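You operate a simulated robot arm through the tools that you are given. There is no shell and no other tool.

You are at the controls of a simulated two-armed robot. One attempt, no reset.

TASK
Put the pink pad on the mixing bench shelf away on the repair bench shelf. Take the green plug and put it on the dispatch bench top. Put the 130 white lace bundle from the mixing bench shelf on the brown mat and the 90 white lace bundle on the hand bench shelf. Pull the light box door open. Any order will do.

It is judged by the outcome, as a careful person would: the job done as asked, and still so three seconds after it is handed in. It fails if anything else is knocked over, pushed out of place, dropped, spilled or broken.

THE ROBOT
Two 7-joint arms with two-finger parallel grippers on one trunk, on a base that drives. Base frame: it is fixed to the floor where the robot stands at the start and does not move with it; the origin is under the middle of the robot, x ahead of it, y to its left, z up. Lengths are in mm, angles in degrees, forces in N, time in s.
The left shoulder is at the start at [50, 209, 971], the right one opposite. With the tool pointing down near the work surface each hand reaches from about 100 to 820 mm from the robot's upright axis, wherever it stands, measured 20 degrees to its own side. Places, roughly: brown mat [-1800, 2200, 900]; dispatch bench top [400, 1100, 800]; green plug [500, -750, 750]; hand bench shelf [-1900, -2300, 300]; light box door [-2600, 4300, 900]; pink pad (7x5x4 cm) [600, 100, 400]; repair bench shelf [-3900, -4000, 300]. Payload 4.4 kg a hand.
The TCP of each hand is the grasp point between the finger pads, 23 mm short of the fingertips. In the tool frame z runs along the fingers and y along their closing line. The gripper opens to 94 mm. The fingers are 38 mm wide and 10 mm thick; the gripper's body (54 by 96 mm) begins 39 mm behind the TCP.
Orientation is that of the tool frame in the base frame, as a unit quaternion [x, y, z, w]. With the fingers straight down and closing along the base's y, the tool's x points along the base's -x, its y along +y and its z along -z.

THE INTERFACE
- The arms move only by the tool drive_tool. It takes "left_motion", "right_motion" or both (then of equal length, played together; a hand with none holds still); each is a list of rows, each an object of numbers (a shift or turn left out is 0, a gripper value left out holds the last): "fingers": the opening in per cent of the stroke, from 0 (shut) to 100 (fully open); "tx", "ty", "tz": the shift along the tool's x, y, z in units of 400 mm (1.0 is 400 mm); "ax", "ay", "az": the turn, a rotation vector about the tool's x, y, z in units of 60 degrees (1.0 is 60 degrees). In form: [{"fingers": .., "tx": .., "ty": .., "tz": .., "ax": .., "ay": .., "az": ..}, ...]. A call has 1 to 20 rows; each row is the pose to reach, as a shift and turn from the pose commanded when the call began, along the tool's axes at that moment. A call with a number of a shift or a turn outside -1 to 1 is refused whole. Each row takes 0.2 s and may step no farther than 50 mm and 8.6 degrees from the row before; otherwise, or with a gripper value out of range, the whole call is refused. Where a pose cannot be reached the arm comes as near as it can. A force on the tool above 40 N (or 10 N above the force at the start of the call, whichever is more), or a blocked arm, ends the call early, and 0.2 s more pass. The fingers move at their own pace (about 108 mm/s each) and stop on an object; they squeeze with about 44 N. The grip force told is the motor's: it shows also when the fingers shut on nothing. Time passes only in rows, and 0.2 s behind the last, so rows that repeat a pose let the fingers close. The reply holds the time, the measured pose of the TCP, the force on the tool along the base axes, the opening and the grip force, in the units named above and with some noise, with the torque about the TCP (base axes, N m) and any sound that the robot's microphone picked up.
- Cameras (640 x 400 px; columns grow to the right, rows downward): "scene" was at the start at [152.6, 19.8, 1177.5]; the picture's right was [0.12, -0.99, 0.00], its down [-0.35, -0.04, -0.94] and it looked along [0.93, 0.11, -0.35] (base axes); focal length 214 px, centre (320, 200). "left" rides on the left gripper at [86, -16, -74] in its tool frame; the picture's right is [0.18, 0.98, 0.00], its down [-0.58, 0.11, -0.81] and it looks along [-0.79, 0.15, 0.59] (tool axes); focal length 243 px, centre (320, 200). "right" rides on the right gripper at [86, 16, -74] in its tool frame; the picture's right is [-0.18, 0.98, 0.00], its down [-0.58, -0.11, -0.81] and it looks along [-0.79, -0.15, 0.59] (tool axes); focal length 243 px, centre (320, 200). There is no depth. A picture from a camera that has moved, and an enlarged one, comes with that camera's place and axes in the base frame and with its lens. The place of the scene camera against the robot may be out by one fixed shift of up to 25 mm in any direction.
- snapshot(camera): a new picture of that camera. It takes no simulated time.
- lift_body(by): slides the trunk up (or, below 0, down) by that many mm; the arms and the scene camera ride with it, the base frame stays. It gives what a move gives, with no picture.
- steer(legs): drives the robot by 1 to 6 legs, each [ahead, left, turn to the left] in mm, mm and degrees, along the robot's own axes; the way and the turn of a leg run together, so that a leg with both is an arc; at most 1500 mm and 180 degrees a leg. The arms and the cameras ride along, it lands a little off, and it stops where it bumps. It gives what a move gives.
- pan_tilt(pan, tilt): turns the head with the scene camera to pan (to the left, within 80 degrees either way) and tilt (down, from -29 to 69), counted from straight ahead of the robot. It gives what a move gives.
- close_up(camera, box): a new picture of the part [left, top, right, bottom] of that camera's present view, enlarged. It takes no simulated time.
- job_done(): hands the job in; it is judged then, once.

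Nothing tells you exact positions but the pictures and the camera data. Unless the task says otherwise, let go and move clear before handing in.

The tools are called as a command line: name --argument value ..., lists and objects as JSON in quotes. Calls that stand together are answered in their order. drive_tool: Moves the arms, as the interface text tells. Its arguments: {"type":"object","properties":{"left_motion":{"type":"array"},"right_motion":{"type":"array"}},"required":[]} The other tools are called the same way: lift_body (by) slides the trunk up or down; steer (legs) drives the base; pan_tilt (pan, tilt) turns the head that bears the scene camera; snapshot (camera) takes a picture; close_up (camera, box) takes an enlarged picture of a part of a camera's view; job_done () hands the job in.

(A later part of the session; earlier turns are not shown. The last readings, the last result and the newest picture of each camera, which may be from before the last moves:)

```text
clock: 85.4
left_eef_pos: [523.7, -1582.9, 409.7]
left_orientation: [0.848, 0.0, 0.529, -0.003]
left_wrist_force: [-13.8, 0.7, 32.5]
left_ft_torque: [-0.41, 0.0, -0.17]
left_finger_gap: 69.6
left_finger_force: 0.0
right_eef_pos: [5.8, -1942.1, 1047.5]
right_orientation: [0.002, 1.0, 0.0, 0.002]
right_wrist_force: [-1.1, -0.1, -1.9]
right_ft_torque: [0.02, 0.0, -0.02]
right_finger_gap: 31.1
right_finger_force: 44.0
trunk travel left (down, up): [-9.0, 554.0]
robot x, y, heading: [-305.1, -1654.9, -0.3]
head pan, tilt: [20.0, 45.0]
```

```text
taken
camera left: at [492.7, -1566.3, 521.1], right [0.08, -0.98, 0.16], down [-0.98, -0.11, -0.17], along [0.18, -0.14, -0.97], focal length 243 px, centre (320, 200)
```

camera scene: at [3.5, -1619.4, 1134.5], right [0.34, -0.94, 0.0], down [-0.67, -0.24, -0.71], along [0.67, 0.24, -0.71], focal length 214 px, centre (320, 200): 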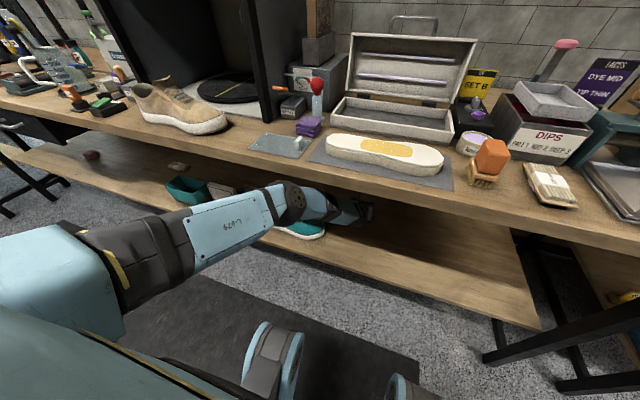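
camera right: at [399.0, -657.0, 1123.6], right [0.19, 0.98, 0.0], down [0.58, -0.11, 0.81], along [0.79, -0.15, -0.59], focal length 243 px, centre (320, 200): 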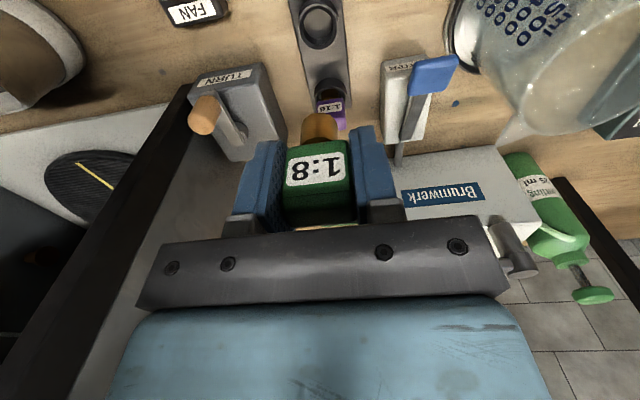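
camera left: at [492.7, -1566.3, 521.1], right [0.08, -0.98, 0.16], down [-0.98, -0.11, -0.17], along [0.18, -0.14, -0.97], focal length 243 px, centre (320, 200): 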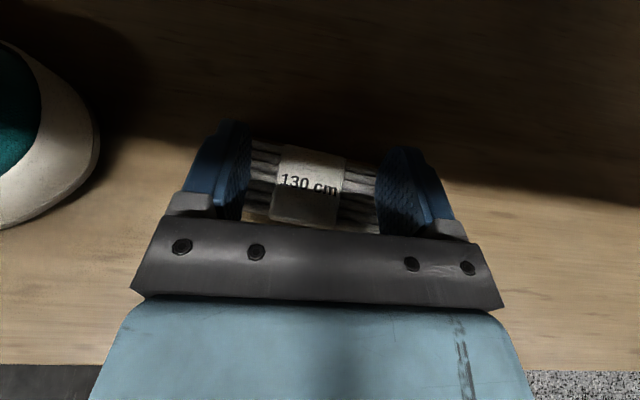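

The bundle now lies near the shelf front at about x 520. I'll lift off, back away, and then reorient the left hand to point straight down with its fingers closing fore-and-aft.

lift_body --by 50

snapshot --camera "left"

steer --legs '[[-245, 0, 0]]'

drive_tool --left_motion '[{"tx": -0.004, "ty": -0.018, "tz": -0.036, "ay": -0.125}, {"tx": -0.008, "ty": -0.036, "tz": -0.072, "ay": -0.25}, {"tx": -0.012, "ty": -0.054, "tz": -0.108, "ay": -0.375}, {"tx": -0.016, "ty": -0.072, "tz": -0.144, "ay": -0.5}, {"tx": -0.02, "ty": -0.09, "tz": -0.18, "ay": -0.625}, {"tx": -0.024, "ty": -0.108, "tz": -0.216, "ay": -0.75}, {"tx": -0.028, "ty": -0.127, "tz": -0.252, "ay": -0.875}, {"tx": -0.03, "ty": -0.145, "tz": -0.289, "ay": -1.0}]'

snapshot --camera "scene"

```text
clock: 86.3
left_eef_pos: [523.0, -1582.5, 455.1]
left_orientation: [0.85, 0.0, 0.527, -0.002]
left_wrist_force: [-0.1, -0.7, 0.7]
left_ft_torque: [0.02, -0.02, -0.01]
left_finger_gap: 69.4
left_finger_force: 0.1
right_eef_pos: [10.2, -1942.4, 1095.3]
right_orientation: [0.001, 1.0, 0.0, 0.0]
right_wrist_force: [-0.3, -0.2, -0.4]
right_ft_torque: [-0.02, 0.04, 0.01]
right_finger_gap: 31.4
right_finger_force: 43.8
trunk travel left (down, up): [-59.0, 504.0]
robot x, y, heading: [-301.1, -1655.9, -0.5]
head pan, tilt: [20.0, 45.0]
```

```text
taken
camera left: at [493.7, -1566.3, 566.8], right [0.08, -0.98, 0.16], down [-0.98, -0.11, -0.16], along [0.18, -0.14, -0.97], focal length 243 px, centre (320, 200)
```

left: 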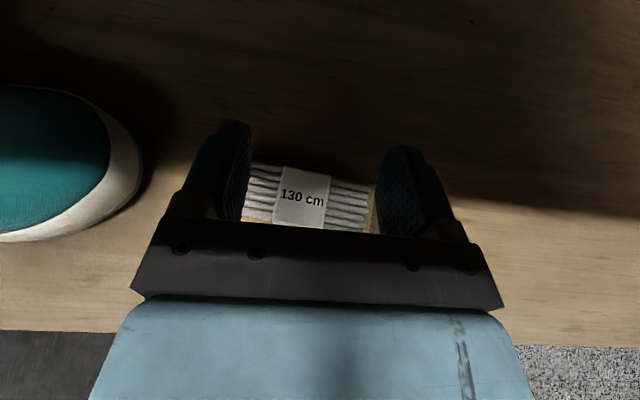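

```text
clock: 88.1
left_eef_pos: [282.7, -1576.6, 456.9]
left_orientation: [0.85, 0.003, 0.527, -0.004]
left_wrist_force: [-0.3, -0.6, -0.4]
left_ft_torque: [0.0, 0.05, -0.05]
left_finger_gap: 69.7
left_finger_force: 0.0
right_eef_pos: [-229.4, -1940.1, 1095.7]
right_orientation: [-0.002, 1.0, 0.0, 0.0]
right_wrist_force: [-0.3, 0.0, -0.5]
right_ft_torque: [0.01, -0.03, -0.01]
right_finger_gap: 31.2
right_finger_force: 44.1
trunk travel left (down, up): [-59.0, 504.0]
robot x, y, heading: [-545.2, -1656.0, 0.5]
head pan, tilt: [20.0, 45.0]
```

```text
clock: 89.9
left_eef_pos: [172.8, -1521.3, 498.3]
left_orientation: [0.999, 0.004, 0.032, -0.002]
left_wrist_force: [-0.4, 0.4, -0.2]
left_ft_torque: [0.02, 0.0, 0.03]
left_finger_gap: 69.6
left_finger_force: 0.0
right_eef_pos: [-228.3, -1940.3, 1094.9]
right_orientation: [-0.002, 1.0, 0.0, 0.0]
right_wrist_force: [-0.1, 0.3, -1.1]
right_ft_torque: [0.03, -0.01, 0.0]
right_finger_gap: 31.2
right_finger_force: 44.1
trunk travel left (down, up): [-59.0, 504.0]
robot x, y, heading: [-543.4, -1652.6, 0.2]
head pan, tilt: [20.0, 45.0]
```

```text
taken
camera scene: at [-408.1, -1617.6, 1148.5], right [0.35, -0.94, 0.0], down [-0.66, -0.24, -0.71], along [0.66, 0.24, -0.71], focal length 214 px, centre (320, 200)
```

scene: 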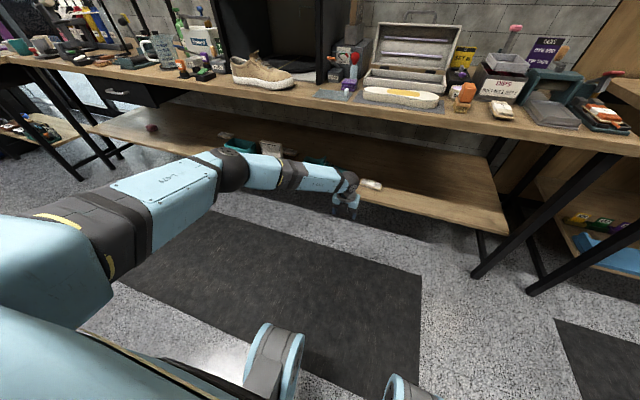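

The hand now points down with the elbow swung out to the left. I'll yaw it 90 degrees so that the fingers close fore-and-aft.

drive_tool --left_motion '[{"ay": -0.061, "fingers": 100}]'

drive_tool --left_motion '[{"az": 0.14}, {"az": 0.28}, {"az": 0.42}, {"az": 0.56}, {"az": 0.7}, {"az": 0.84}, {"az": 0.98}]'

drive_tool --left_motion '[{"az": 0.14}, {"az": 0.28}, {"az": 0.42}, {"az": 0.52}]'

snapshot --camera "scene"

snapshot --camera "left"

```text
clock: 90.3
left_eef_pos: [172.0, -1520.6, 496.9]
left_orientation: [1.0, 0.004, -0.001, -0.001]
left_wrist_force: [0.6, -0.1, 0.7]
left_ft_torque: [-0.01, -0.01, -0.03]
left_finger_gap: 93.9
left_finger_force: 0.1
right_eef_pos: [-228.2, -1940.5, 1095.4]
right_orientation: [-0.002, 1.0, 0.0, 0.0]
right_wrist_force: [0.2, 0.0, 0.3]
right_ft_torque: [0.0, -0.02, 0.0]
right_finger_gap: 31.3
right_finger_force: 44.0
trunk travel left (down, up): [-59.0, 504.0]
robot x, y, heading: [-544.0, -1656.3, 0.3]
head pan, tilt: [20.0, 45.0]
```

```text
clock: 91.9
left_eef_pos: [172.8, -1519.8, 496.9]
left_orientation: [0.873, -0.488, -0.001, -0.001]
left_wrist_force: [0.4, -0.2, -0.2]
left_ft_torque: [-0.02, 0.03, 0.03]
left_finger_gap: 94.0
left_finger_force: 0.1
right_eef_pos: [-228.6, -1940.0, 1094.5]
right_orientation: [-0.002, 1.0, 0.001, 0.0]
right_wrist_force: [-0.6, 0.2, -0.5]
right_ft_torque: [-0.01, 0.0, 0.05]
right_finger_gap: 31.2
right_finger_force: 44.0
trunk travel left (down, up): [-59.0, 504.0]
robot x, y, heading: [-544.8, -1652.4, 0.3]
head pan, tilt: [20.0, 45.0]
```

```text
clock: 92.9
left_eef_pos: [173.3, -1520.4, 497.3]
left_orientation: [0.709, -0.705, -0.001, -0.001]
left_wrist_force: [0.8, -0.9, -0.6]
left_ft_torque: [0.0, 0.03, -0.03]
left_finger_gap: 94.4
left_finger_force: 0.1
right_eef_pos: [-228.1, -1939.4, 1094.9]
right_orientation: [-0.002, 1.0, 0.0, 0.0]
right_wrist_force: [-0.3, 0.2, -1.5]
right_ft_torque: [0.02, 0.03, -0.03]
right_finger_gap: 31.4
right_finger_force: 44.1
trunk travel left (down, up): [-59.0, 504.0]
robot x, y, heading: [-546.9, -1654.9, 0.0]
head pan, tilt: [20.0, 45.0]
```

```text
taken
camera scene: at [-408.1, -1617.6, 1148.5], right [0.35, -0.94, 0.0], down [-0.66, -0.24, -0.71], along [0.66, 0.24, -0.71], focal length 214 px, centre (320, 200)
```

scene: 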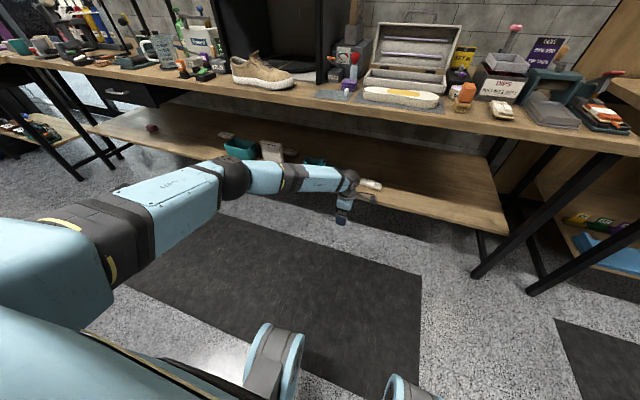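

```text
taken
camera left: at [188.8, -1606.6, 571.6], right [-0.98, -0.19, 0.0], down [-0.11, 0.58, 0.81], along [-0.15, 0.79, -0.59], focal length 243 px, centre (320, 200)
```

left: 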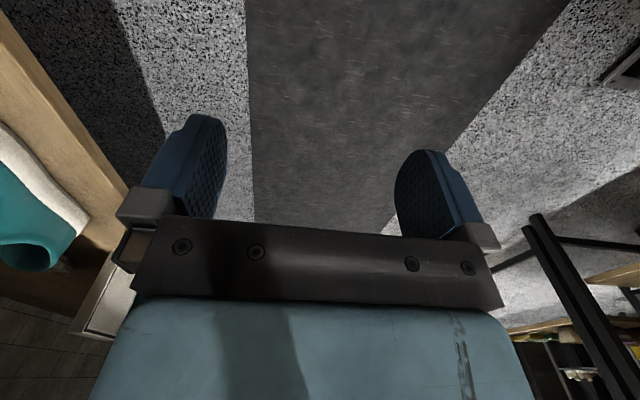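

Orientation is right. I'll lower the hand 50 mm, strafe to line up with the bundle, and drive partly in, then check with the cameras.

drive_tool --left_motion '[{"tz": 0.06}, {"tz": 0.125}]'

lift_body --by -12

steer --legs '[[0, -56, 0], [230, 0, 0]]'

snapshot --camera "scene"

snapshot --camera "left"

```text
clock: 93.5
left_eef_pos: [172.4, -1518.5, 446.8]
left_orientation: [0.71, -0.704, -0.001, 0.0]
left_wrist_force: [0.2, -0.1, 0.4]
left_ft_torque: [-0.02, 0.01, -0.04]
left_finger_gap: 93.8
left_finger_force: 0.0
right_eef_pos: [-228.9, -1940.1, 1096.0]
right_orientation: [-0.001, 1.0, 0.0, -0.001]
right_wrist_force: [0.6, -0.2, -0.7]
right_ft_torque: [0.0, -0.01, 0.02]
right_finger_gap: 31.5
right_finger_force: 43.9
trunk travel left (down, up): [-59.0, 504.0]
robot x, y, heading: [-543.2, -1656.0, 0.4]
head pan, tilt: [20.0, 45.0]
```

```text
clock: 94.1
left_eef_pos: [172.9, -1518.3, 435.8]
left_orientation: [0.71, -0.704, -0.001, -0.002]
left_wrist_force: [-0.6, 0.5, -0.4]
left_ft_torque: [0.0, 0.01, 0.04]
left_finger_gap: 94.0
left_finger_force: 0.1
right_eef_pos: [-229.3, -1939.6, 1083.5]
right_orientation: [-0.002, 1.0, 0.0, 0.0]
right_wrist_force: [0.2, 0.1, -1.3]
right_ft_torque: [0.02, 0.0, 0.0]
right_finger_gap: 31.6
right_finger_force: 44.2
trunk travel left (down, up): [-47.0, 516.0]
robot x, y, heading: [-543.8, -1650.8, 0.5]
head pan, tilt: [20.0, 45.0]
```

```text
clock: 96.6
left_eef_pos: [393.4, -1574.3, 434.8]
left_orientation: [0.711, -0.704, 0.0, -0.001]
left_wrist_force: [-0.3, 0.4, 0.1]
left_ft_torque: [0.02, 0.01, 0.0]
left_finger_gap: 94.0
left_finger_force: 0.1
right_eef_pos: [-6.8, -1995.9, 1083.2]
right_orientation: [-0.002, 1.0, 0.0, 0.0]
right_wrist_force: [0.9, 0.9, -1.6]
right_ft_torque: [-0.03, 0.03, 0.01]
right_finger_gap: 31.2
right_finger_force: 43.9
trunk travel left (down, up): [-47.0, 516.0]
robot x, y, heading: [-322.6, -1709.9, 0.2]
head pan, tilt: [20.0, 45.0]
```

```text
taken
camera scene: at [-186.2, -1673.3, 1136.4], right [0.35, -0.94, 0.0], down [-0.66, -0.24, -0.71], along [0.66, 0.24, -0.71], focal length 214 px, centre (320, 200)
```

scene: 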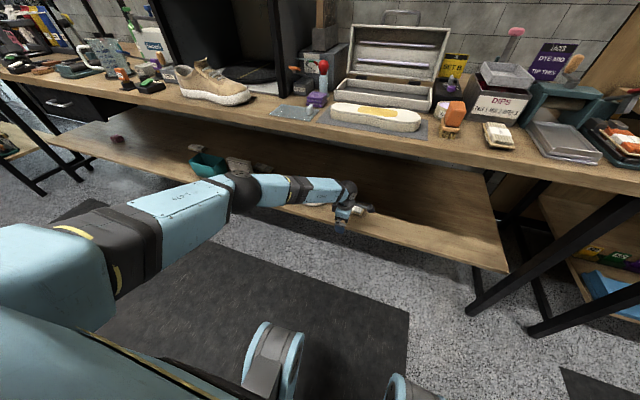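

```text
taken
camera left: at [409.8, -1660.3, 509.6], right [-0.98, -0.19, 0.0], down [-0.11, 0.58, 0.81], along [-0.16, 0.79, -0.59], focal length 243 px, centre (320, 200)
```

left: 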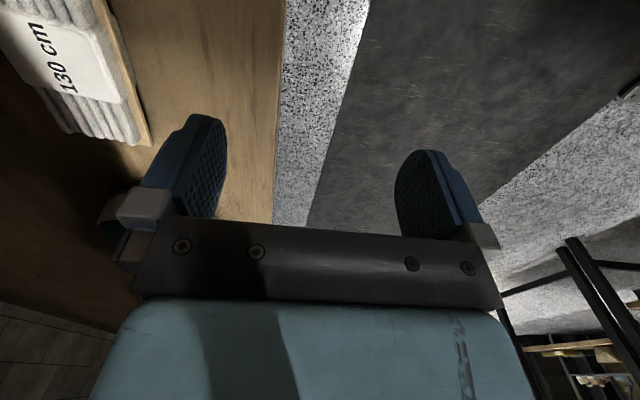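

The bundle is at about [527, -1578], turned about 5 degrees. I'll match that yaw and drive the last 134 mm so the open fingers straddle it from above.

drive_tool --left_motion '[{"az": 0.09}]'

steer --legs '[[134, -4, 0]]'

snapshot --camera "left"

snapshot --camera "scene"

```text
clock: 97.0
left_eef_pos: [393.1, -1573.9, 434.8]
left_orientation: [-0.676, 0.737, 0.001, 0.0]
left_wrist_force: [1.2, 0.0, -0.8]
left_ft_torque: [-0.04, -0.02, 0.01]
left_finger_gap: 94.2
left_finger_force: 0.0
right_eef_pos: [-6.7, -1996.6, 1083.1]
right_orientation: [-0.001, 1.0, 0.0, -0.001]
right_wrist_force: [0.0, -0.8, -0.5]
right_ft_torque: [-0.04, 0.0, -0.01]
right_finger_gap: 31.4
right_finger_force: 44.0
trunk travel left (down, up): [-47.0, 516.0]
robot x, y, heading: [-326.9, -1707.7, 0.4]
head pan, tilt: [20.0, 45.0]
```

```text
clock: 98.3
left_eef_pos: [529.2, -1578.9, 435.1]
left_orientation: [-0.677, 0.736, 0.002, 0.002]
left_wrist_force: [-0.8, -0.8, 0.3]
left_ft_torque: [0.02, 0.0, 0.01]
left_finger_gap: 93.9
left_finger_force: 0.0
right_eef_pos: [128.6, -1998.5, 1084.4]
right_orientation: [-0.002, 1.0, 0.0, -0.001]
right_wrist_force: [-0.6, -0.7, 0.3]
right_ft_torque: [0.02, 0.02, -0.05]
right_finger_gap: 31.6
right_finger_force: 44.1
trunk travel left (down, up): [-47.0, 516.0]
robot x, y, heading: [-188.1, -1715.2, 0.5]
head pan, tilt: [20.0, 45.0]
```

```text
taken
camera left: at [536.4, -1665.7, 509.8], right [-0.99, -0.1, 0.0], down [-0.06, 0.59, 0.81], along [-0.08, 0.8, -0.59], focal length 243 px, centre (320, 200)
```

left: 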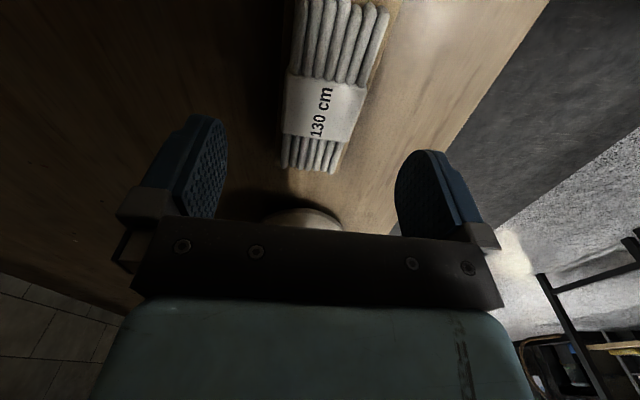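

```text
taken
camera scene: at [-51.0, -1676.9, 1136.4], right [0.35, -0.94, 0.0], down [-0.66, -0.24, -0.71], along [0.66, 0.24, -0.71], focal length 214 px, centre (320, 200)
```

scene: 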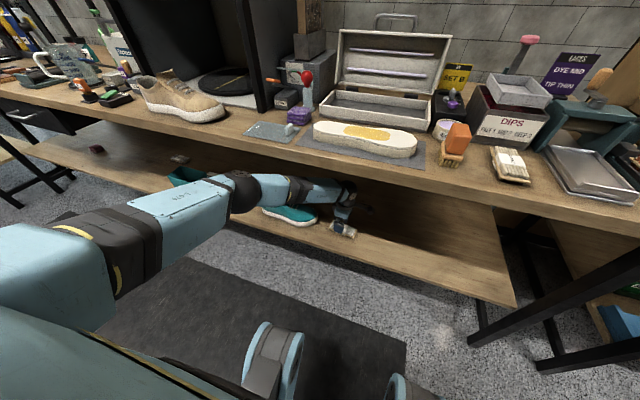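

The bundle sits centred between the open fingers. I'll lower by the trunk until the fingertips are just above the shelf, then close.

lift_body --by -36

lift_body --by -7

snapshot --camera "left"

```text
clock: 99.1
left_eef_pos: [528.3, -1577.5, 399.0]
left_orientation: [-0.676, 0.737, 0.001, 0.001]
left_wrist_force: [-0.2, -0.8, -0.2]
left_ft_torque: [0.0, 0.02, -0.02]
left_finger_gap: 94.0
left_finger_force: 0.0
right_eef_pos: [127.8, -2000.1, 1047.4]
right_orientation: [-0.002, 1.0, 0.0, 0.0]
right_wrist_force: [0.0, 0.1, -0.6]
right_ft_torque: [-0.02, -0.02, -0.02]
right_finger_gap: 31.3
right_finger_force: 44.0
trunk travel left (down, up): [-11.0, 552.0]
robot x, y, heading: [-186.7, -1711.9, 0.4]
head pan, tilt: [20.0, 45.0]
```

```text
clock: 99.7
left_eef_pos: [527.7, -1578.0, 392.7]
left_orientation: [-0.676, 0.737, 0.001, 0.001]
left_wrist_force: [-0.6, 0.5, -0.1]
left_ft_torque: [0.06, -0.03, -0.03]
left_finger_gap: 94.1
left_finger_force: 0.0
right_eef_pos: [127.3, -1999.5, 1042.3]
right_orientation: [-0.002, 1.0, 0.0, 0.0]
right_wrist_force: [0.0, -0.5, -1.1]
right_ft_torque: [0.04, 0.02, -0.01]
right_finger_gap: 31.0
right_finger_force: 43.9
trunk travel left (down, up): [-4.0, 559.0]
robot x, y, heading: [-190.8, -1713.5, 0.1]
head pan, tilt: [20.0, 45.0]
```

```text
taken
camera left: at [536.2, -1665.6, 467.4], right [-0.99, -0.1, 0.0], down [-0.06, 0.59, 0.81], along [-0.08, 0.8, -0.59], focal length 243 px, centre (320, 200)
```

left: 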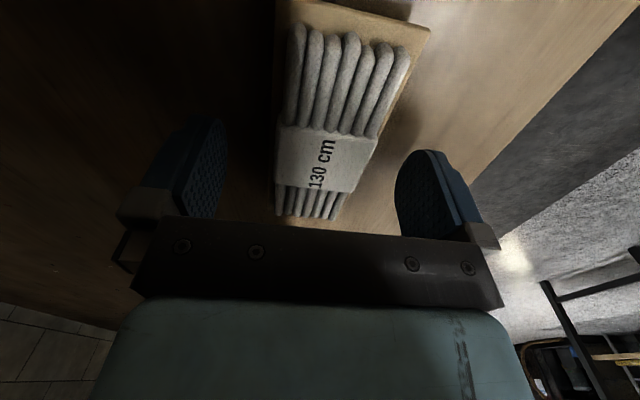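

Fingers straddle the bundle just above the shelf with no contact. I'll close.

drive_tool --left_motion '[{"tz": 0.005, "fingers": 0}, {"tz": 0.005, "fingers": 0}, {"tz": 0.005, "fingers": 0}, {"tz": 0.005, "fingers": 0}]'

snapshot --camera "left"

```text
clock: 100.7
left_eef_pos: [527.4, -1579.8, 390.6]
left_orientation: [-0.676, 0.737, 0.002, 0.001]
left_wrist_force: [1.2, 0.4, 2.3]
left_ft_torque: [0.09, -0.04, -0.07]
left_finger_gap: 50.5
left_finger_force: 43.9
right_eef_pos: [126.9, -1999.6, 1040.7]
right_orientation: [-0.002, 1.0, -0.001, 0.001]
right_wrist_force: [0.2, 0.4, -0.3]
right_ft_torque: [-0.02, -0.02, 0.01]
right_finger_gap: 31.5
right_finger_force: 44.2
trunk travel left (down, up): [-4.0, 559.0]
robot x, y, heading: [-185.3, -1714.9, -0.1]
head pan, tilt: [20.0, 45.0]
```

```text
taken
camera left: at [536.3, -1666.2, 465.5], right [-0.99, -0.1, 0.0], down [-0.06, 0.59, 0.81], along [-0.08, 0.8, -0.59], focal length 243 px, centre (320, 200)
```

left: 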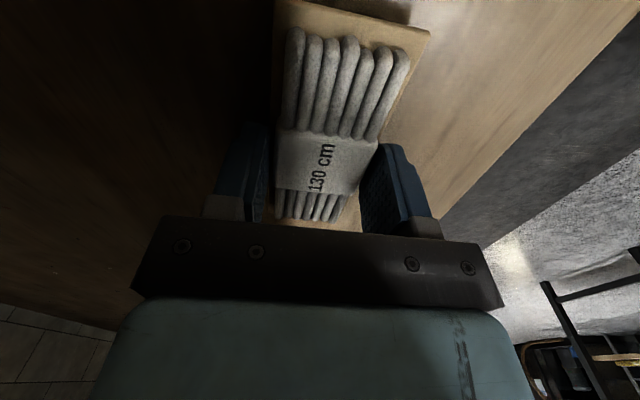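

The bundle is gripped (gap 50.5 mm). I'll raise the trunk a little, check, and back out.

lift_body --by 40

snapshot --camera "left"

steer --legs '[[-340, 0, 0]]'

snapshot --camera "left"

snapshot --camera "scene"

```text
clock: 101.5
left_eef_pos: [528.4, -1577.7, 430.7]
left_orientation: [-0.676, 0.737, 0.001, 0.0]
left_wrist_force: [-0.8, 0.8, -0.3]
left_ft_torque: [0.0, 0.01, -0.02]
left_finger_gap: 50.2
left_finger_force: 43.9
right_eef_pos: [128.1, -1998.2, 1081.1]
right_orientation: [-0.001, 1.0, 0.0, 0.0]
right_wrist_force: [-0.3, -2.2, -1.0]
right_ft_torque: [-0.01, 0.0, 0.03]
right_finger_gap: 31.3
right_finger_force: 44.6
trunk travel left (down, up): [-44.0, 519.0]
robot x, y, heading: [-187.8, -1718.5, 0.2]
head pan, tilt: [20.0, 45.0]
```

```text
taken
camera left: at [536.2, -1666.3, 504.8], right [-0.99, -0.1, 0.0], down [-0.06, 0.58, 0.81], along [-0.08, 0.8, -0.59], focal length 243 px, centre (320, 200)
```

left: 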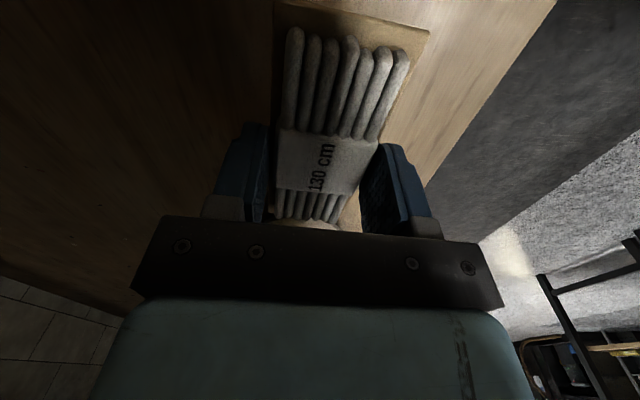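

```text
clock: 103.8
left_eef_pos: [183.9, -1584.0, 430.5]
left_orientation: [-0.673, 0.739, 0.001, 0.001]
left_wrist_force: [-1.0, -0.1, 0.3]
left_ft_torque: [0.0, 0.04, 0.0]
left_finger_gap: 50.3
left_finger_force: 43.6
right_eef_pos: [-220.6, -2001.3, 1080.6]
right_orientation: [0.002, 1.0, 0.0, 0.0]
right_wrist_force: [0.6, 0.1, -0.3]
right_ft_torque: [0.0, -0.02, 0.02]
right_finger_gap: 31.2
right_finger_force: 43.7
trunk travel left (down, up): [-44.0, 519.0]
robot x, y, heading: [-536.6, -1714.0, -0.1]
head pan, tilt: [20.0, 45.0]
```

```text
taken
camera left: at [190.4, -1671.8, 505.4], right [-1.0, -0.09, 0.0], down [-0.06, 0.59, 0.81], along [-0.07, 0.81, -0.59], focal length 243 px, centre (320, 200)
```

left: 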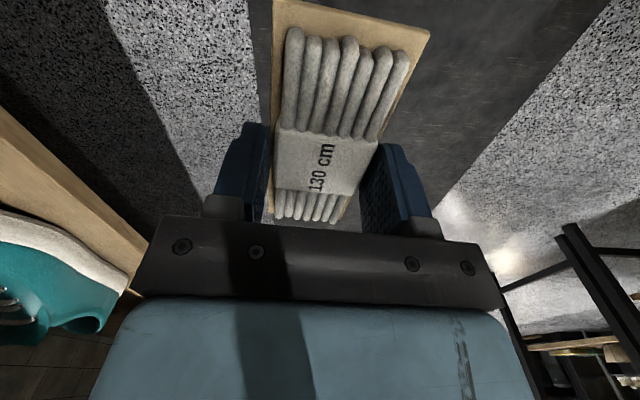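

```text
taken
camera scene: at [-397.7, -1678.0, 1133.6], right [0.34, -0.94, 0.0], down [-0.67, -0.24, -0.71], along [0.67, 0.24, -0.71], focal length 214 px, centre (320, 200)
```

scene: 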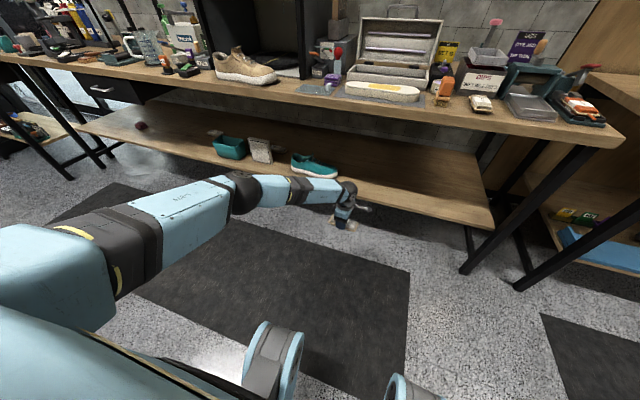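

The 130 cm bundle is out of the shelf and held firmly. I'll fold the left arm back and up into a carrying pose.

drive_tool --left_motion '[{"tx": -0.009, "ty": 0.057, "tz": -0.083}, {"tx": -0.017, "ty": 0.113, "tz": -0.167}, {"tx": -0.026, "ty": 0.17, "tz": -0.25}, {"tx": -0.034, "ty": 0.226, "tz": -0.333}, {"tx": -0.043, "ty": 0.283, "tz": -0.417}, {"tx": -0.052, "ty": 0.339, "tz": -0.5}, {"tx": -0.06, "ty": 0.396, "tz": -0.583}, {"tx": -0.069, "ty": 0.452, "tz": -0.667}, {"tx": -0.0775, "ty": 0.509, "tz": -0.75}]'

drive_tool --left_motion '[{"tx": -0.014, "ty": 0.037, "tz": -0.1}, {"tx": -0.028, "ty": 0.074, "tz": -0.2}, {"tx": -0.042, "ty": 0.111, "tz": -0.3}, {"tx": -0.056, "ty": 0.148, "tz": -0.4}, {"tx": -0.07, "ty": 0.186, "tz": -0.5}, {"tx": -0.085, "ty": 0.223, "tz": -0.6}, {"tx": -0.1, "ty": 0.26, "tz": -0.675}]'

snapshot --camera "scene"

snapshot --camera "left"

```text
clock: 105.8
left_eef_pos: [-15.8, -1534.5, 732.1]
left_orientation: [-0.674, 0.739, 0.001, 0.001]
left_wrist_force: [-0.5, 0.0, -0.7]
left_ft_torque: [0.0, -0.01, -0.04]
left_finger_gap: 50.6
left_finger_force: 44.5
right_eef_pos: [-219.5, -2000.9, 1081.3]
right_orientation: [0.003, 1.0, 0.0, 0.0]
right_wrist_force: [-0.7, -0.3, -0.8]
right_ft_torque: [0.01, 0.0, -0.01]
right_finger_gap: 31.7
right_finger_force: 44.2
trunk travel left (down, up): [-44.0, 519.0]
robot x, y, heading: [-534.9, -1716.1, -0.3]
head pan, tilt: [20.0, 45.0]
```

```text
clock: 107.4
left_eef_pos: [-114.4, -1486.7, 1003.9]
left_orientation: [-0.674, 0.739, 0.001, 0.002]
left_wrist_force: [1.1, -0.5, -0.2]
left_ft_torque: [0.01, 0.0, 0.01]
left_finger_gap: 50.5
left_finger_force: 44.2
right_eef_pos: [-221.2, -2001.9, 1080.1]
right_orientation: [0.003, 1.0, 0.0, 0.0]
right_wrist_force: [-0.4, 0.1, -1.6]
right_ft_torque: [0.0, 0.0, 0.0]
right_finger_gap: 31.3
right_finger_force: 44.0
trunk travel left (down, up): [-44.0, 519.0]
robot x, y, heading: [-537.0, -1715.6, -0.3]
head pan, tilt: [20.0, 45.0]
```

```text
taken
camera scene: at [-397.7, -1677.9, 1133.5], right [0.34, -0.94, 0.0], down [-0.67, -0.24, -0.71], along [0.67, 0.24, -0.71], focal length 214 px, centre (320, 200)
```

scene: 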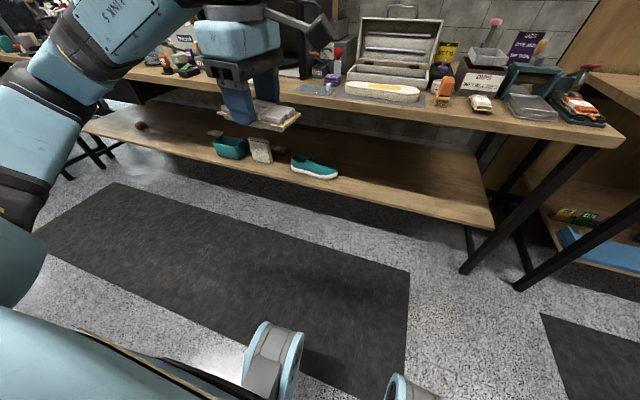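

```text
taken
camera left: at [-108.4, -1573.8, 1076.4], right [-1.0, -0.09, 0.0], down [-0.05, 0.59, 0.81], along [-0.07, 0.81, -0.59], focal length 243 px, centre (320, 200)
```

left: 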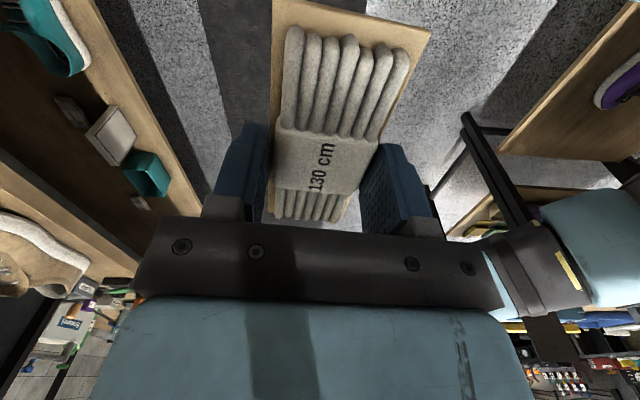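

Both items are held. Now I'll strafe left along the aisle towards the dispatch bench and look at it.

steer --legs '[[180, 0, 0.3], [0, 1400, 0]]'

pan_tilt --pan 60 --tilt 30

snapshot --camera "scene"

pan_tilt --pan 80 --tilt 20

snapshot --camera "scene"

```text
clock: 120.9
left_eef_pos: [51.8, -77.5, 1001.4]
left_orientation: [-0.682, 0.731, 0.001, 0.001]
left_wrist_force: [-0.1, -0.5, 0.4]
left_ft_torque: [-0.02, 0.04, 0.02]
left_finger_gap: 50.5
left_finger_force: 43.8
right_eef_pos: [-44.0, -595.2, 1080.5]
right_orientation: [-0.01, 1.0, 0.0, 0.0]
right_wrist_force: [-0.4, -0.2, -1.0]
right_ft_torque: [0.02, 0.0, 0.04]
right_finger_gap: 31.2
right_finger_force: 44.0
trunk travel left (down, up): [-44.0, 519.0]
robot x, y, heading: [-364.7, -318.2, 1.3]
head pan, tilt: [20.0, 45.0]
```

```text
clock: 122.0
left_eef_pos: [50.6, -78.7, 1001.2]
left_orientation: [-0.682, 0.731, 0.002, 0.001]
left_wrist_force: [0.4, 0.9, 0.3]
left_ft_torque: [-0.01, -0.02, 0.03]
left_finger_gap: 50.4
left_finger_force: 43.6
right_eef_pos: [-43.7, -595.0, 1080.2]
right_orientation: [-0.01, 1.0, 0.001, 0.0]
right_wrist_force: [-0.7, -0.4, -0.3]
right_ft_torque: [-0.04, 0.02, 0.03]
right_finger_gap: 31.3
right_finger_force: 43.3
trunk travel left (down, up): [-44.0, 519.0]
robot x, y, heading: [-364.3, -313.6, 1.0]
head pan, tilt: [60.0, 30.0]
```

```text
taken
camera scene: at [-259.5, -226.1, 1156.1], right [0.88, -0.48, 0.0], down [-0.24, -0.44, -0.87], along [0.42, 0.76, -0.5], focal length 214 px, centre (320, 200)
```

scene: 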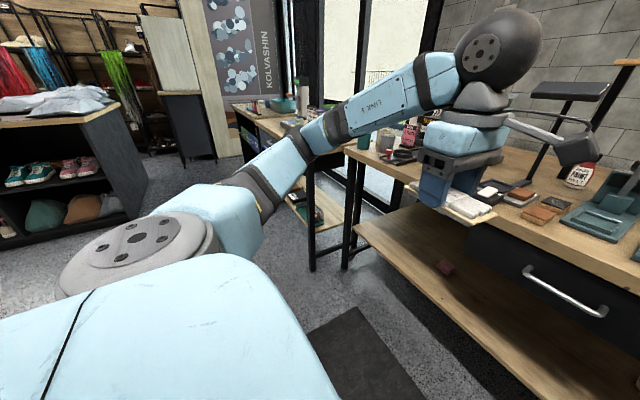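

```text
clock: 122.8
left_eef_pos: [49.7, -77.1, 1001.5]
left_orientation: [-0.682, 0.731, 0.001, 0.001]
left_wrist_force: [-1.0, -0.3, -0.6]
left_ft_torque: [-0.01, 0.01, -0.04]
left_finger_gap: 50.7
left_finger_force: 43.8
right_eef_pos: [-43.5, -595.2, 1080.8]
right_orientation: [-0.009, 1.0, 0.0, 0.0]
right_wrist_force: [-0.2, 0.5, -0.6]
right_ft_torque: [-0.03, 0.05, 0.01]
right_finger_gap: 31.3
right_finger_force: 44.3
trunk travel left (down, up): [-44.0, 519.0]
robot x, y, heading: [-361.3, -318.3, 1.0]
head pan, tilt: [80.0, 20.0]
```

```text
taken
camera scene: at [-288.8, -213.2, 1172.1], right [0.99, -0.16, 0.0], down [-0.05, -0.34, -0.94], along [0.15, 0.93, -0.34], focal length 214 px, centre (320, 200)
```

scene: 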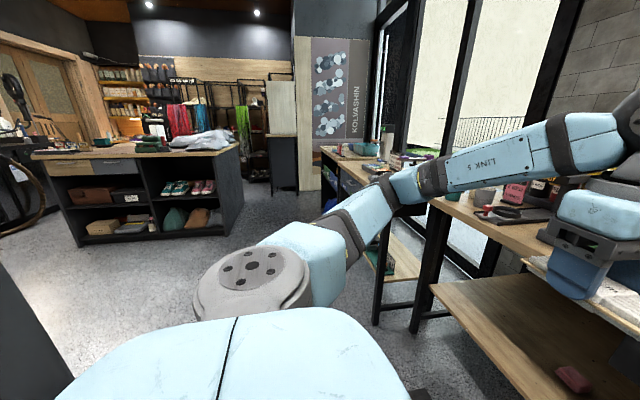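

The dispatch bench sticks out a bit more into the aisle than the mixing bench. I'll back off 120 mm, strafe further left, and view its top.

steer --legs '[[-120, 0, -1], [0, 1150, 0]]'

pan_tilt --pan 0 --tilt 30

snapshot --camera "scene"

pan_tilt --pan 40 --tilt 30

snapshot --camera "scene"

```text
clock: 134.1
left_eef_pos: [-50.7, 1069.8, 1002.2]
left_orientation: [-0.669, 0.744, 0.001, 0.002]
left_wrist_force: [0.5, 0.3, 0.3]
left_ft_torque: [0.03, -0.01, 0.0]
left_finger_gap: 50.6
left_finger_force: 44.4
right_eef_pos: [-163.4, 554.9, 1079.8]
right_orientation: [0.009, 1.0, 0.0, 0.001]
right_wrist_force: [0.3, 1.4, -0.7]
right_ft_torque: [-0.01, 0.01, 0.04]
right_finger_gap: 31.4
right_finger_force: 43.7
trunk travel left (down, up): [-44.0, 519.0]
robot x, y, heading: [-475.8, 847.5, -0.8]
head pan, tilt: [80.0, 20.0]
```

```text
clock: 135.7
left_eef_pos: [-50.6, 1068.8, 1001.2]
left_orientation: [-0.668, 0.744, 0.001, 0.002]
left_wrist_force: [0.2, 0.6, -0.2]
left_ft_torque: [0.02, 0.03, 0.03]
left_finger_gap: 50.4
left_finger_force: 44.2
right_eef_pos: [-162.4, 554.1, 1079.8]
right_orientation: [0.008, 1.0, 0.0, 0.0]
right_wrist_force: [0.2, -0.1, 0.7]
right_ft_torque: [-0.01, 0.0, -0.02]
right_finger_gap: 31.1
right_finger_force: 44.0
trunk travel left (down, up): [-44.0, 519.0]
robot x, y, heading: [-471.0, 841.5, -1.1]
head pan, tilt: [0.0, 30.0]
```

```text
taken
camera scene: at [-322.8, 853.6, 1156.1], right [-0.02, -1.0, 0.0], down [-0.5, 0.01, -0.87], along [0.87, -0.01, -0.5], focal length 214 px, centre (320, 200)
```

scene: 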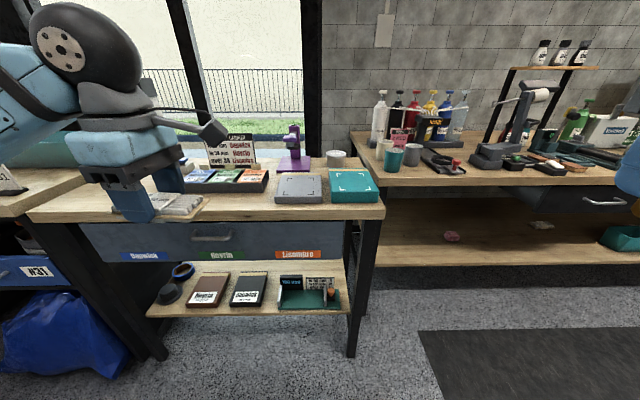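

```text
clock: 136.7
left_eef_pos: [-51.1, 1068.9, 1001.9]
left_orientation: [-0.668, 0.744, 0.001, 0.001]
left_wrist_force: [-0.3, 0.3, 0.0]
left_ft_torque: [0.0, 0.01, 0.0]
left_finger_gap: 50.6
left_finger_force: 43.8
right_eef_pos: [-162.6, 555.7, 1080.8]
right_orientation: [0.009, 1.0, 0.0, 0.0]
right_wrist_force: [0.5, 0.1, -0.4]
right_ft_torque: [-0.01, -0.01, 0.03]
right_finger_gap: 31.7
right_finger_force: 43.9
trunk travel left (down, up): [-44.0, 519.0]
robot x, y, heading: [-474.5, 850.9, -1.2]
head pan, tilt: [40.0, 30.0]
```

```text
taken
camera scene: at [-342.9, 912.0, 1156.1], right [0.63, -0.78, 0.0], down [-0.39, -0.31, -0.87], along [0.67, 0.54, -0.5], focal length 214 px, centre (320, 200)
```

scene: 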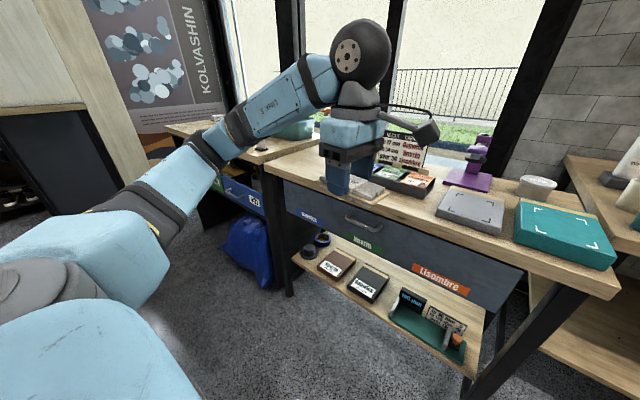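

I can see the dispatch bench with drawers, cartons, a purple stand, a gray pad and a teal box on top. I'll zoom to find a free spot for the plug.

close_up --camera "scene" --box '[240, 120, 624, 360]'

close_up --camera "scene" --box '[340, 140, 532, 260]'

snapshot --camera "right"

```text
1.67 times, centred on (432, 240) of scene
camera zoom: at [-342.9, 912.0, 1156.1], right [0.63, -0.78, 0.0], down [-0.39, -0.31, -0.87], along [0.67, 0.54, -0.5], focal length 358 px, centre (133, 133)
```

zoom: 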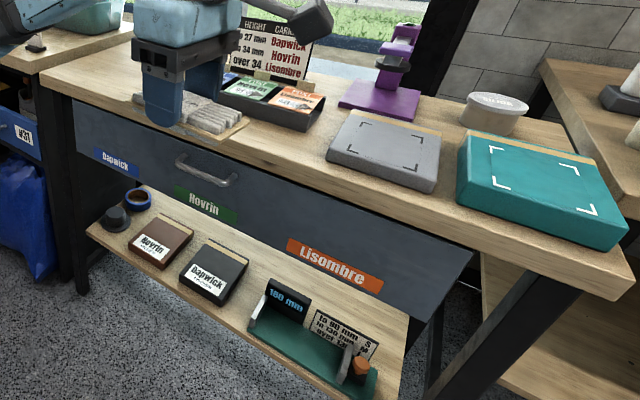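

```text
3.33 times, centred on (436, 200) of scene
camera zoom: at [-342.9, 912.0, 1156.1], right [0.63, -0.78, 0.0], down [-0.39, -0.31, -0.87], along [0.67, 0.54, -0.5], focal length 715 px, centre (-67, 200)
```

zoom: 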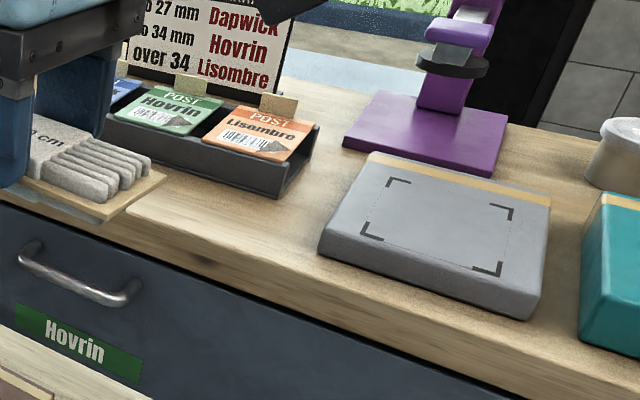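

```text
taken
camera right: at [-249.8, 573.0, 1154.6], right [0.2, 0.98, 0.0], down [0.58, -0.12, 0.81], along [0.79, -0.16, -0.59], focal length 243 px, centre (320, 200)
```

right: 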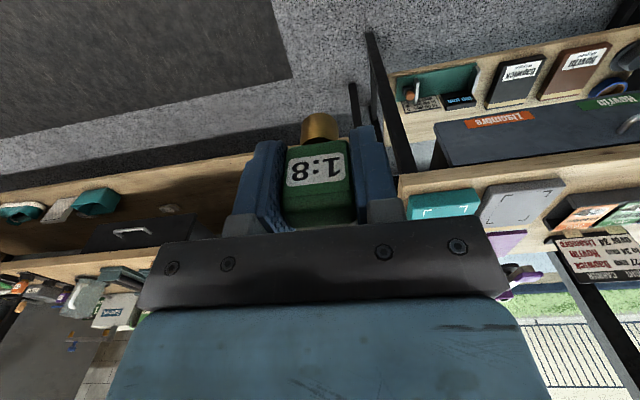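

There is a free strip on the bench top in front of the carton tray, around [265, 1080]. I'll move so the right hand can reach it comfortably.

steer --legs '[[70, 430, 1]]'

pan_tilt --pan -10 --tilt 35

snapshot --camera "scene"

snapshot --camera "right"

```text
clock: 141.1
left_eef_pos: [16.0, 1514.6, 1002.0]
left_orientation: [-0.679, 0.734, 0.001, 0.001]
left_wrist_force: [-0.4, -0.3, -0.5]
left_ft_torque: [0.0, 0.01, 0.0]
left_finger_gap: 50.6
left_finger_force: 43.7
right_eef_pos: [-82.3, 998.2, 1081.7]
right_orientation: [-0.006, 1.0, 0.0, 0.001]
right_wrist_force: [-0.9, -0.3, -0.6]
right_ft_torque: [0.0, 0.0, 0.01]
right_finger_gap: 31.1
right_finger_force: 44.1
trunk travel left (down, up): [-44.0, 519.0]
robot x, y, heading: [-402.6, 1282.4, 0.6]
head pan, tilt: [40.0, 30.0]
```

```text
clock: 142.3
left_eef_pos: [14.9, 1514.6, 1001.8]
left_orientation: [-0.679, 0.734, 0.001, 0.0]
left_wrist_force: [-0.4, -0.1, 0.0]
left_ft_torque: [0.01, -0.01, 0.06]
left_finger_gap: 50.6
left_finger_force: 44.0
right_eef_pos: [-82.3, 998.1, 1082.0]
right_orientation: [-0.005, 1.0, 0.0, 0.0]
right_wrist_force: [0.1, -0.5, -0.2]
right_ft_torque: [0.05, 0.0, -0.01]
right_finger_gap: 31.2
right_finger_force: 44.1
trunk travel left (down, up): [-44.0, 519.0]
robot x, y, heading: [-402.0, 1283.1, 0.9]
head pan, tilt: [-10.0, 35.0]
```

```text
taken
camera scene: at [-253.0, 1275.9, 1148.3], right [-0.16, -0.99, 0.0], down [-0.57, 0.09, -0.82], along [0.81, -0.13, -0.57], focal length 214 px, centre (320, 200)
```

scene: 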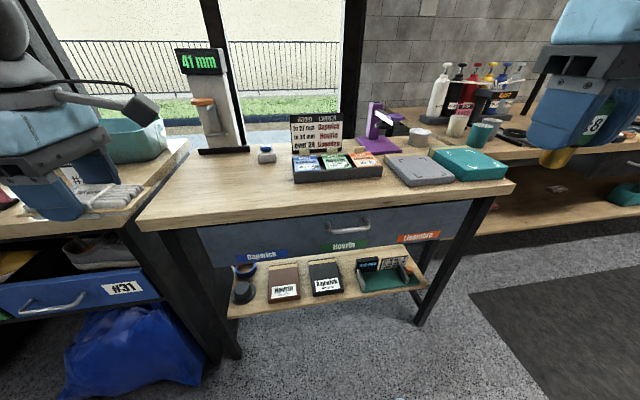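

```text
taken
camera right: at [-168.7, 1012.6, 1154.7], right [0.17, 0.98, 0.0], down [0.58, -0.1, 0.81], along [0.79, -0.14, -0.59], focal length 243 px, centre (320, 200)
```

right: 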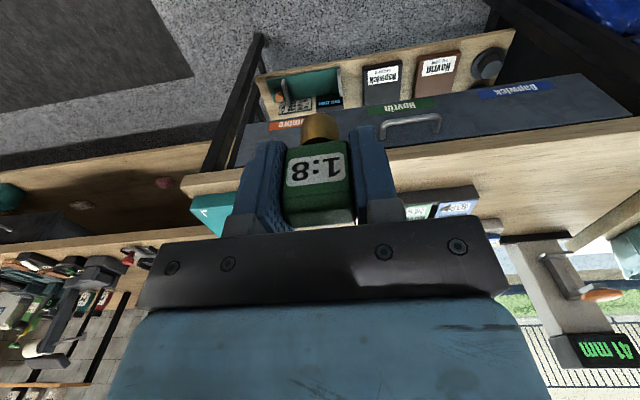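

The left part of the dispatch top is wide open; I'll place the plug around [290, 1340]. I'll strafe left a bit more and bring the right hand above it.

steer --legs '[[0, 230, -0.7]]'

snapshot --camera "scene"

snapshot --camera "right"

```text
clock: 144.9
left_eef_pos: [20.3, 1735.7, 1002.1]
left_orientation: [-0.671, 0.742, 0.001, 0.002]
left_wrist_force: [-0.6, 0.5, 0.1]
left_ft_torque: [-0.03, -0.04, 0.0]
left_finger_gap: 50.4
left_finger_force: 44.0
right_eef_pos: [-88.9, 1220.6, 1079.5]
right_orientation: [0.006, 1.0, 0.0, -0.001]
right_wrist_force: [0.0, -0.3, -0.2]
right_ft_torque: [-0.02, -0.01, 0.0]
right_finger_gap: 31.4
right_finger_force: 44.2
trunk travel left (down, up): [-44.0, 519.0]
robot x, y, heading: [-400.4, 1507.9, -0.6]
head pan, tilt: [-10.0, 35.0]
```

```text
taken
camera scene: at [-253.4, 1502.1, 1148.3], right [-0.18, -0.98, 0.0], down [-0.56, 0.11, -0.82], along [0.81, -0.15, -0.57], focal length 214 px, centre (320, 200)
```

scene: 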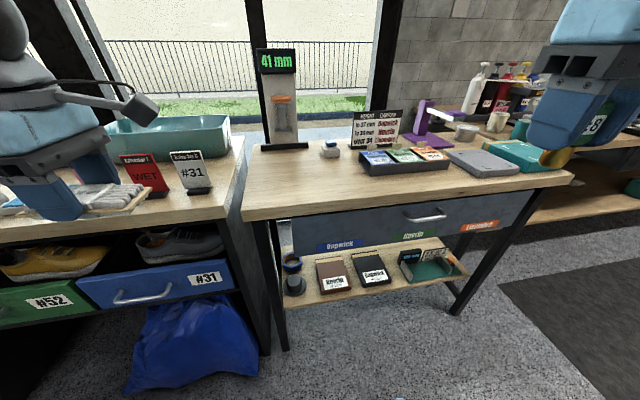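

```text
taken
camera right: at [-174.5, 1237.2, 1154.7], right [0.19, 0.98, 0.0], down [0.58, -0.12, 0.81], along [0.79, -0.16, -0.59], focal length 243 px, centre (320, 200)
```

right: 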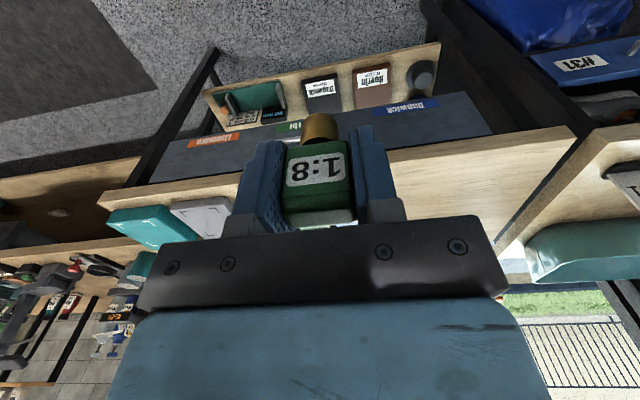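

The bench top should be near z 836. I'll bring the right hand over [285, 1380], a clear patch left of the carton tray, and look.

drive_tool --right_motion '[{"tx": -0.093, "ty": 0.041, "tz": 0.02}, {"tx": -0.186, "ty": 0.082, "tz": 0.04}, {"tx": -0.279, "ty": 0.123, "tz": 0.06}, {"tx": -0.372, "ty": 0.164, "tz": 0.08}, {"tx": -0.465, "ty": 0.205, "tz": 0.1}, {"tx": -0.558, "ty": 0.245, "tz": 0.12}, {"tx": -0.651, "ty": 0.286, "tz": 0.14}, {"tx": -0.744, "ty": 0.327, "tz": 0.16}, {"tx": -0.837, "ty": 0.368, "tz": 0.18}, {"tx": -0.93, "ty": 0.409, "tz": 0.2}]'

snapshot --camera "right"

snapshot --camera "scene"

```text
clock: 147.1
left_eef_pos: [20.6, 1734.3, 1001.4]
left_orientation: [-0.671, 0.742, 0.002, 0.001]
left_wrist_force: [0.1, 0.4, -0.2]
left_ft_torque: [0.01, 0.02, 0.05]
left_finger_gap: 50.7
left_finger_force: 44.3
right_eef_pos: [232.5, 1312.0, 990.7]
right_orientation: [0.006, 1.0, 0.001, 0.0]
right_wrist_force: [0.0, 0.7, -0.8]
right_ft_torque: [-0.01, 0.04, -0.01]
right_finger_gap: 31.4
right_finger_force: 43.8
right hand out of reach, approached as far as the arm can: row 8, 9, 10
trunk travel left (down, up): [-44.0, 519.0]
robot x, y, heading: [-400.2, 1512.3, -0.7]
head pan, tilt: [-10.0, 35.0]
```

```text
taken
camera right: at [147.2, 1328.3, 1063.9], right [0.2, 0.98, 0.0], down [0.58, -0.12, 0.81], along [0.79, -0.16, -0.59], focal length 243 px, centre (320, 200)
```

right: 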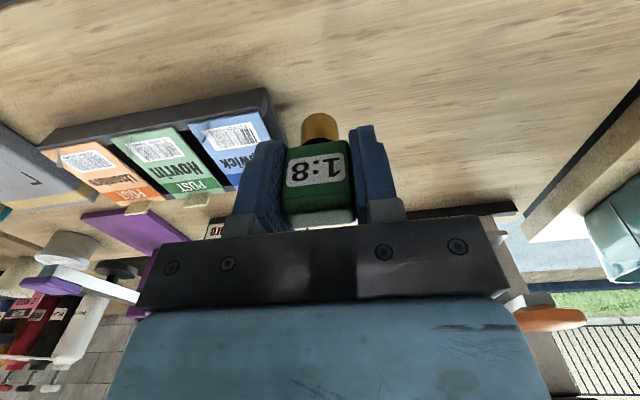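

```text
taken
camera scene: at [-252.4, 1501.2, 1148.1], right [-0.18, -0.98, 0.0], down [-0.56, 0.11, -0.82], along [0.8, -0.15, -0.57], focal length 214 px, centre (320, 200)
```

scene: 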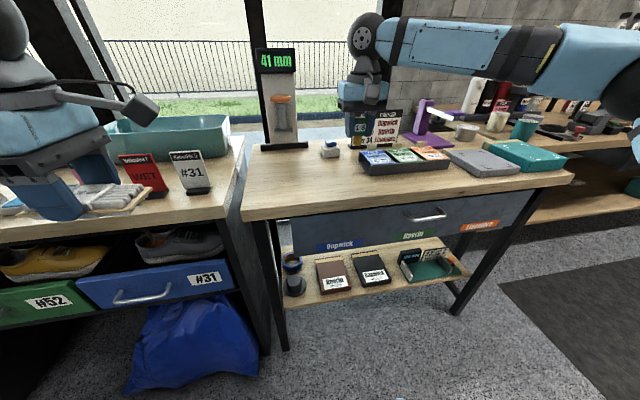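

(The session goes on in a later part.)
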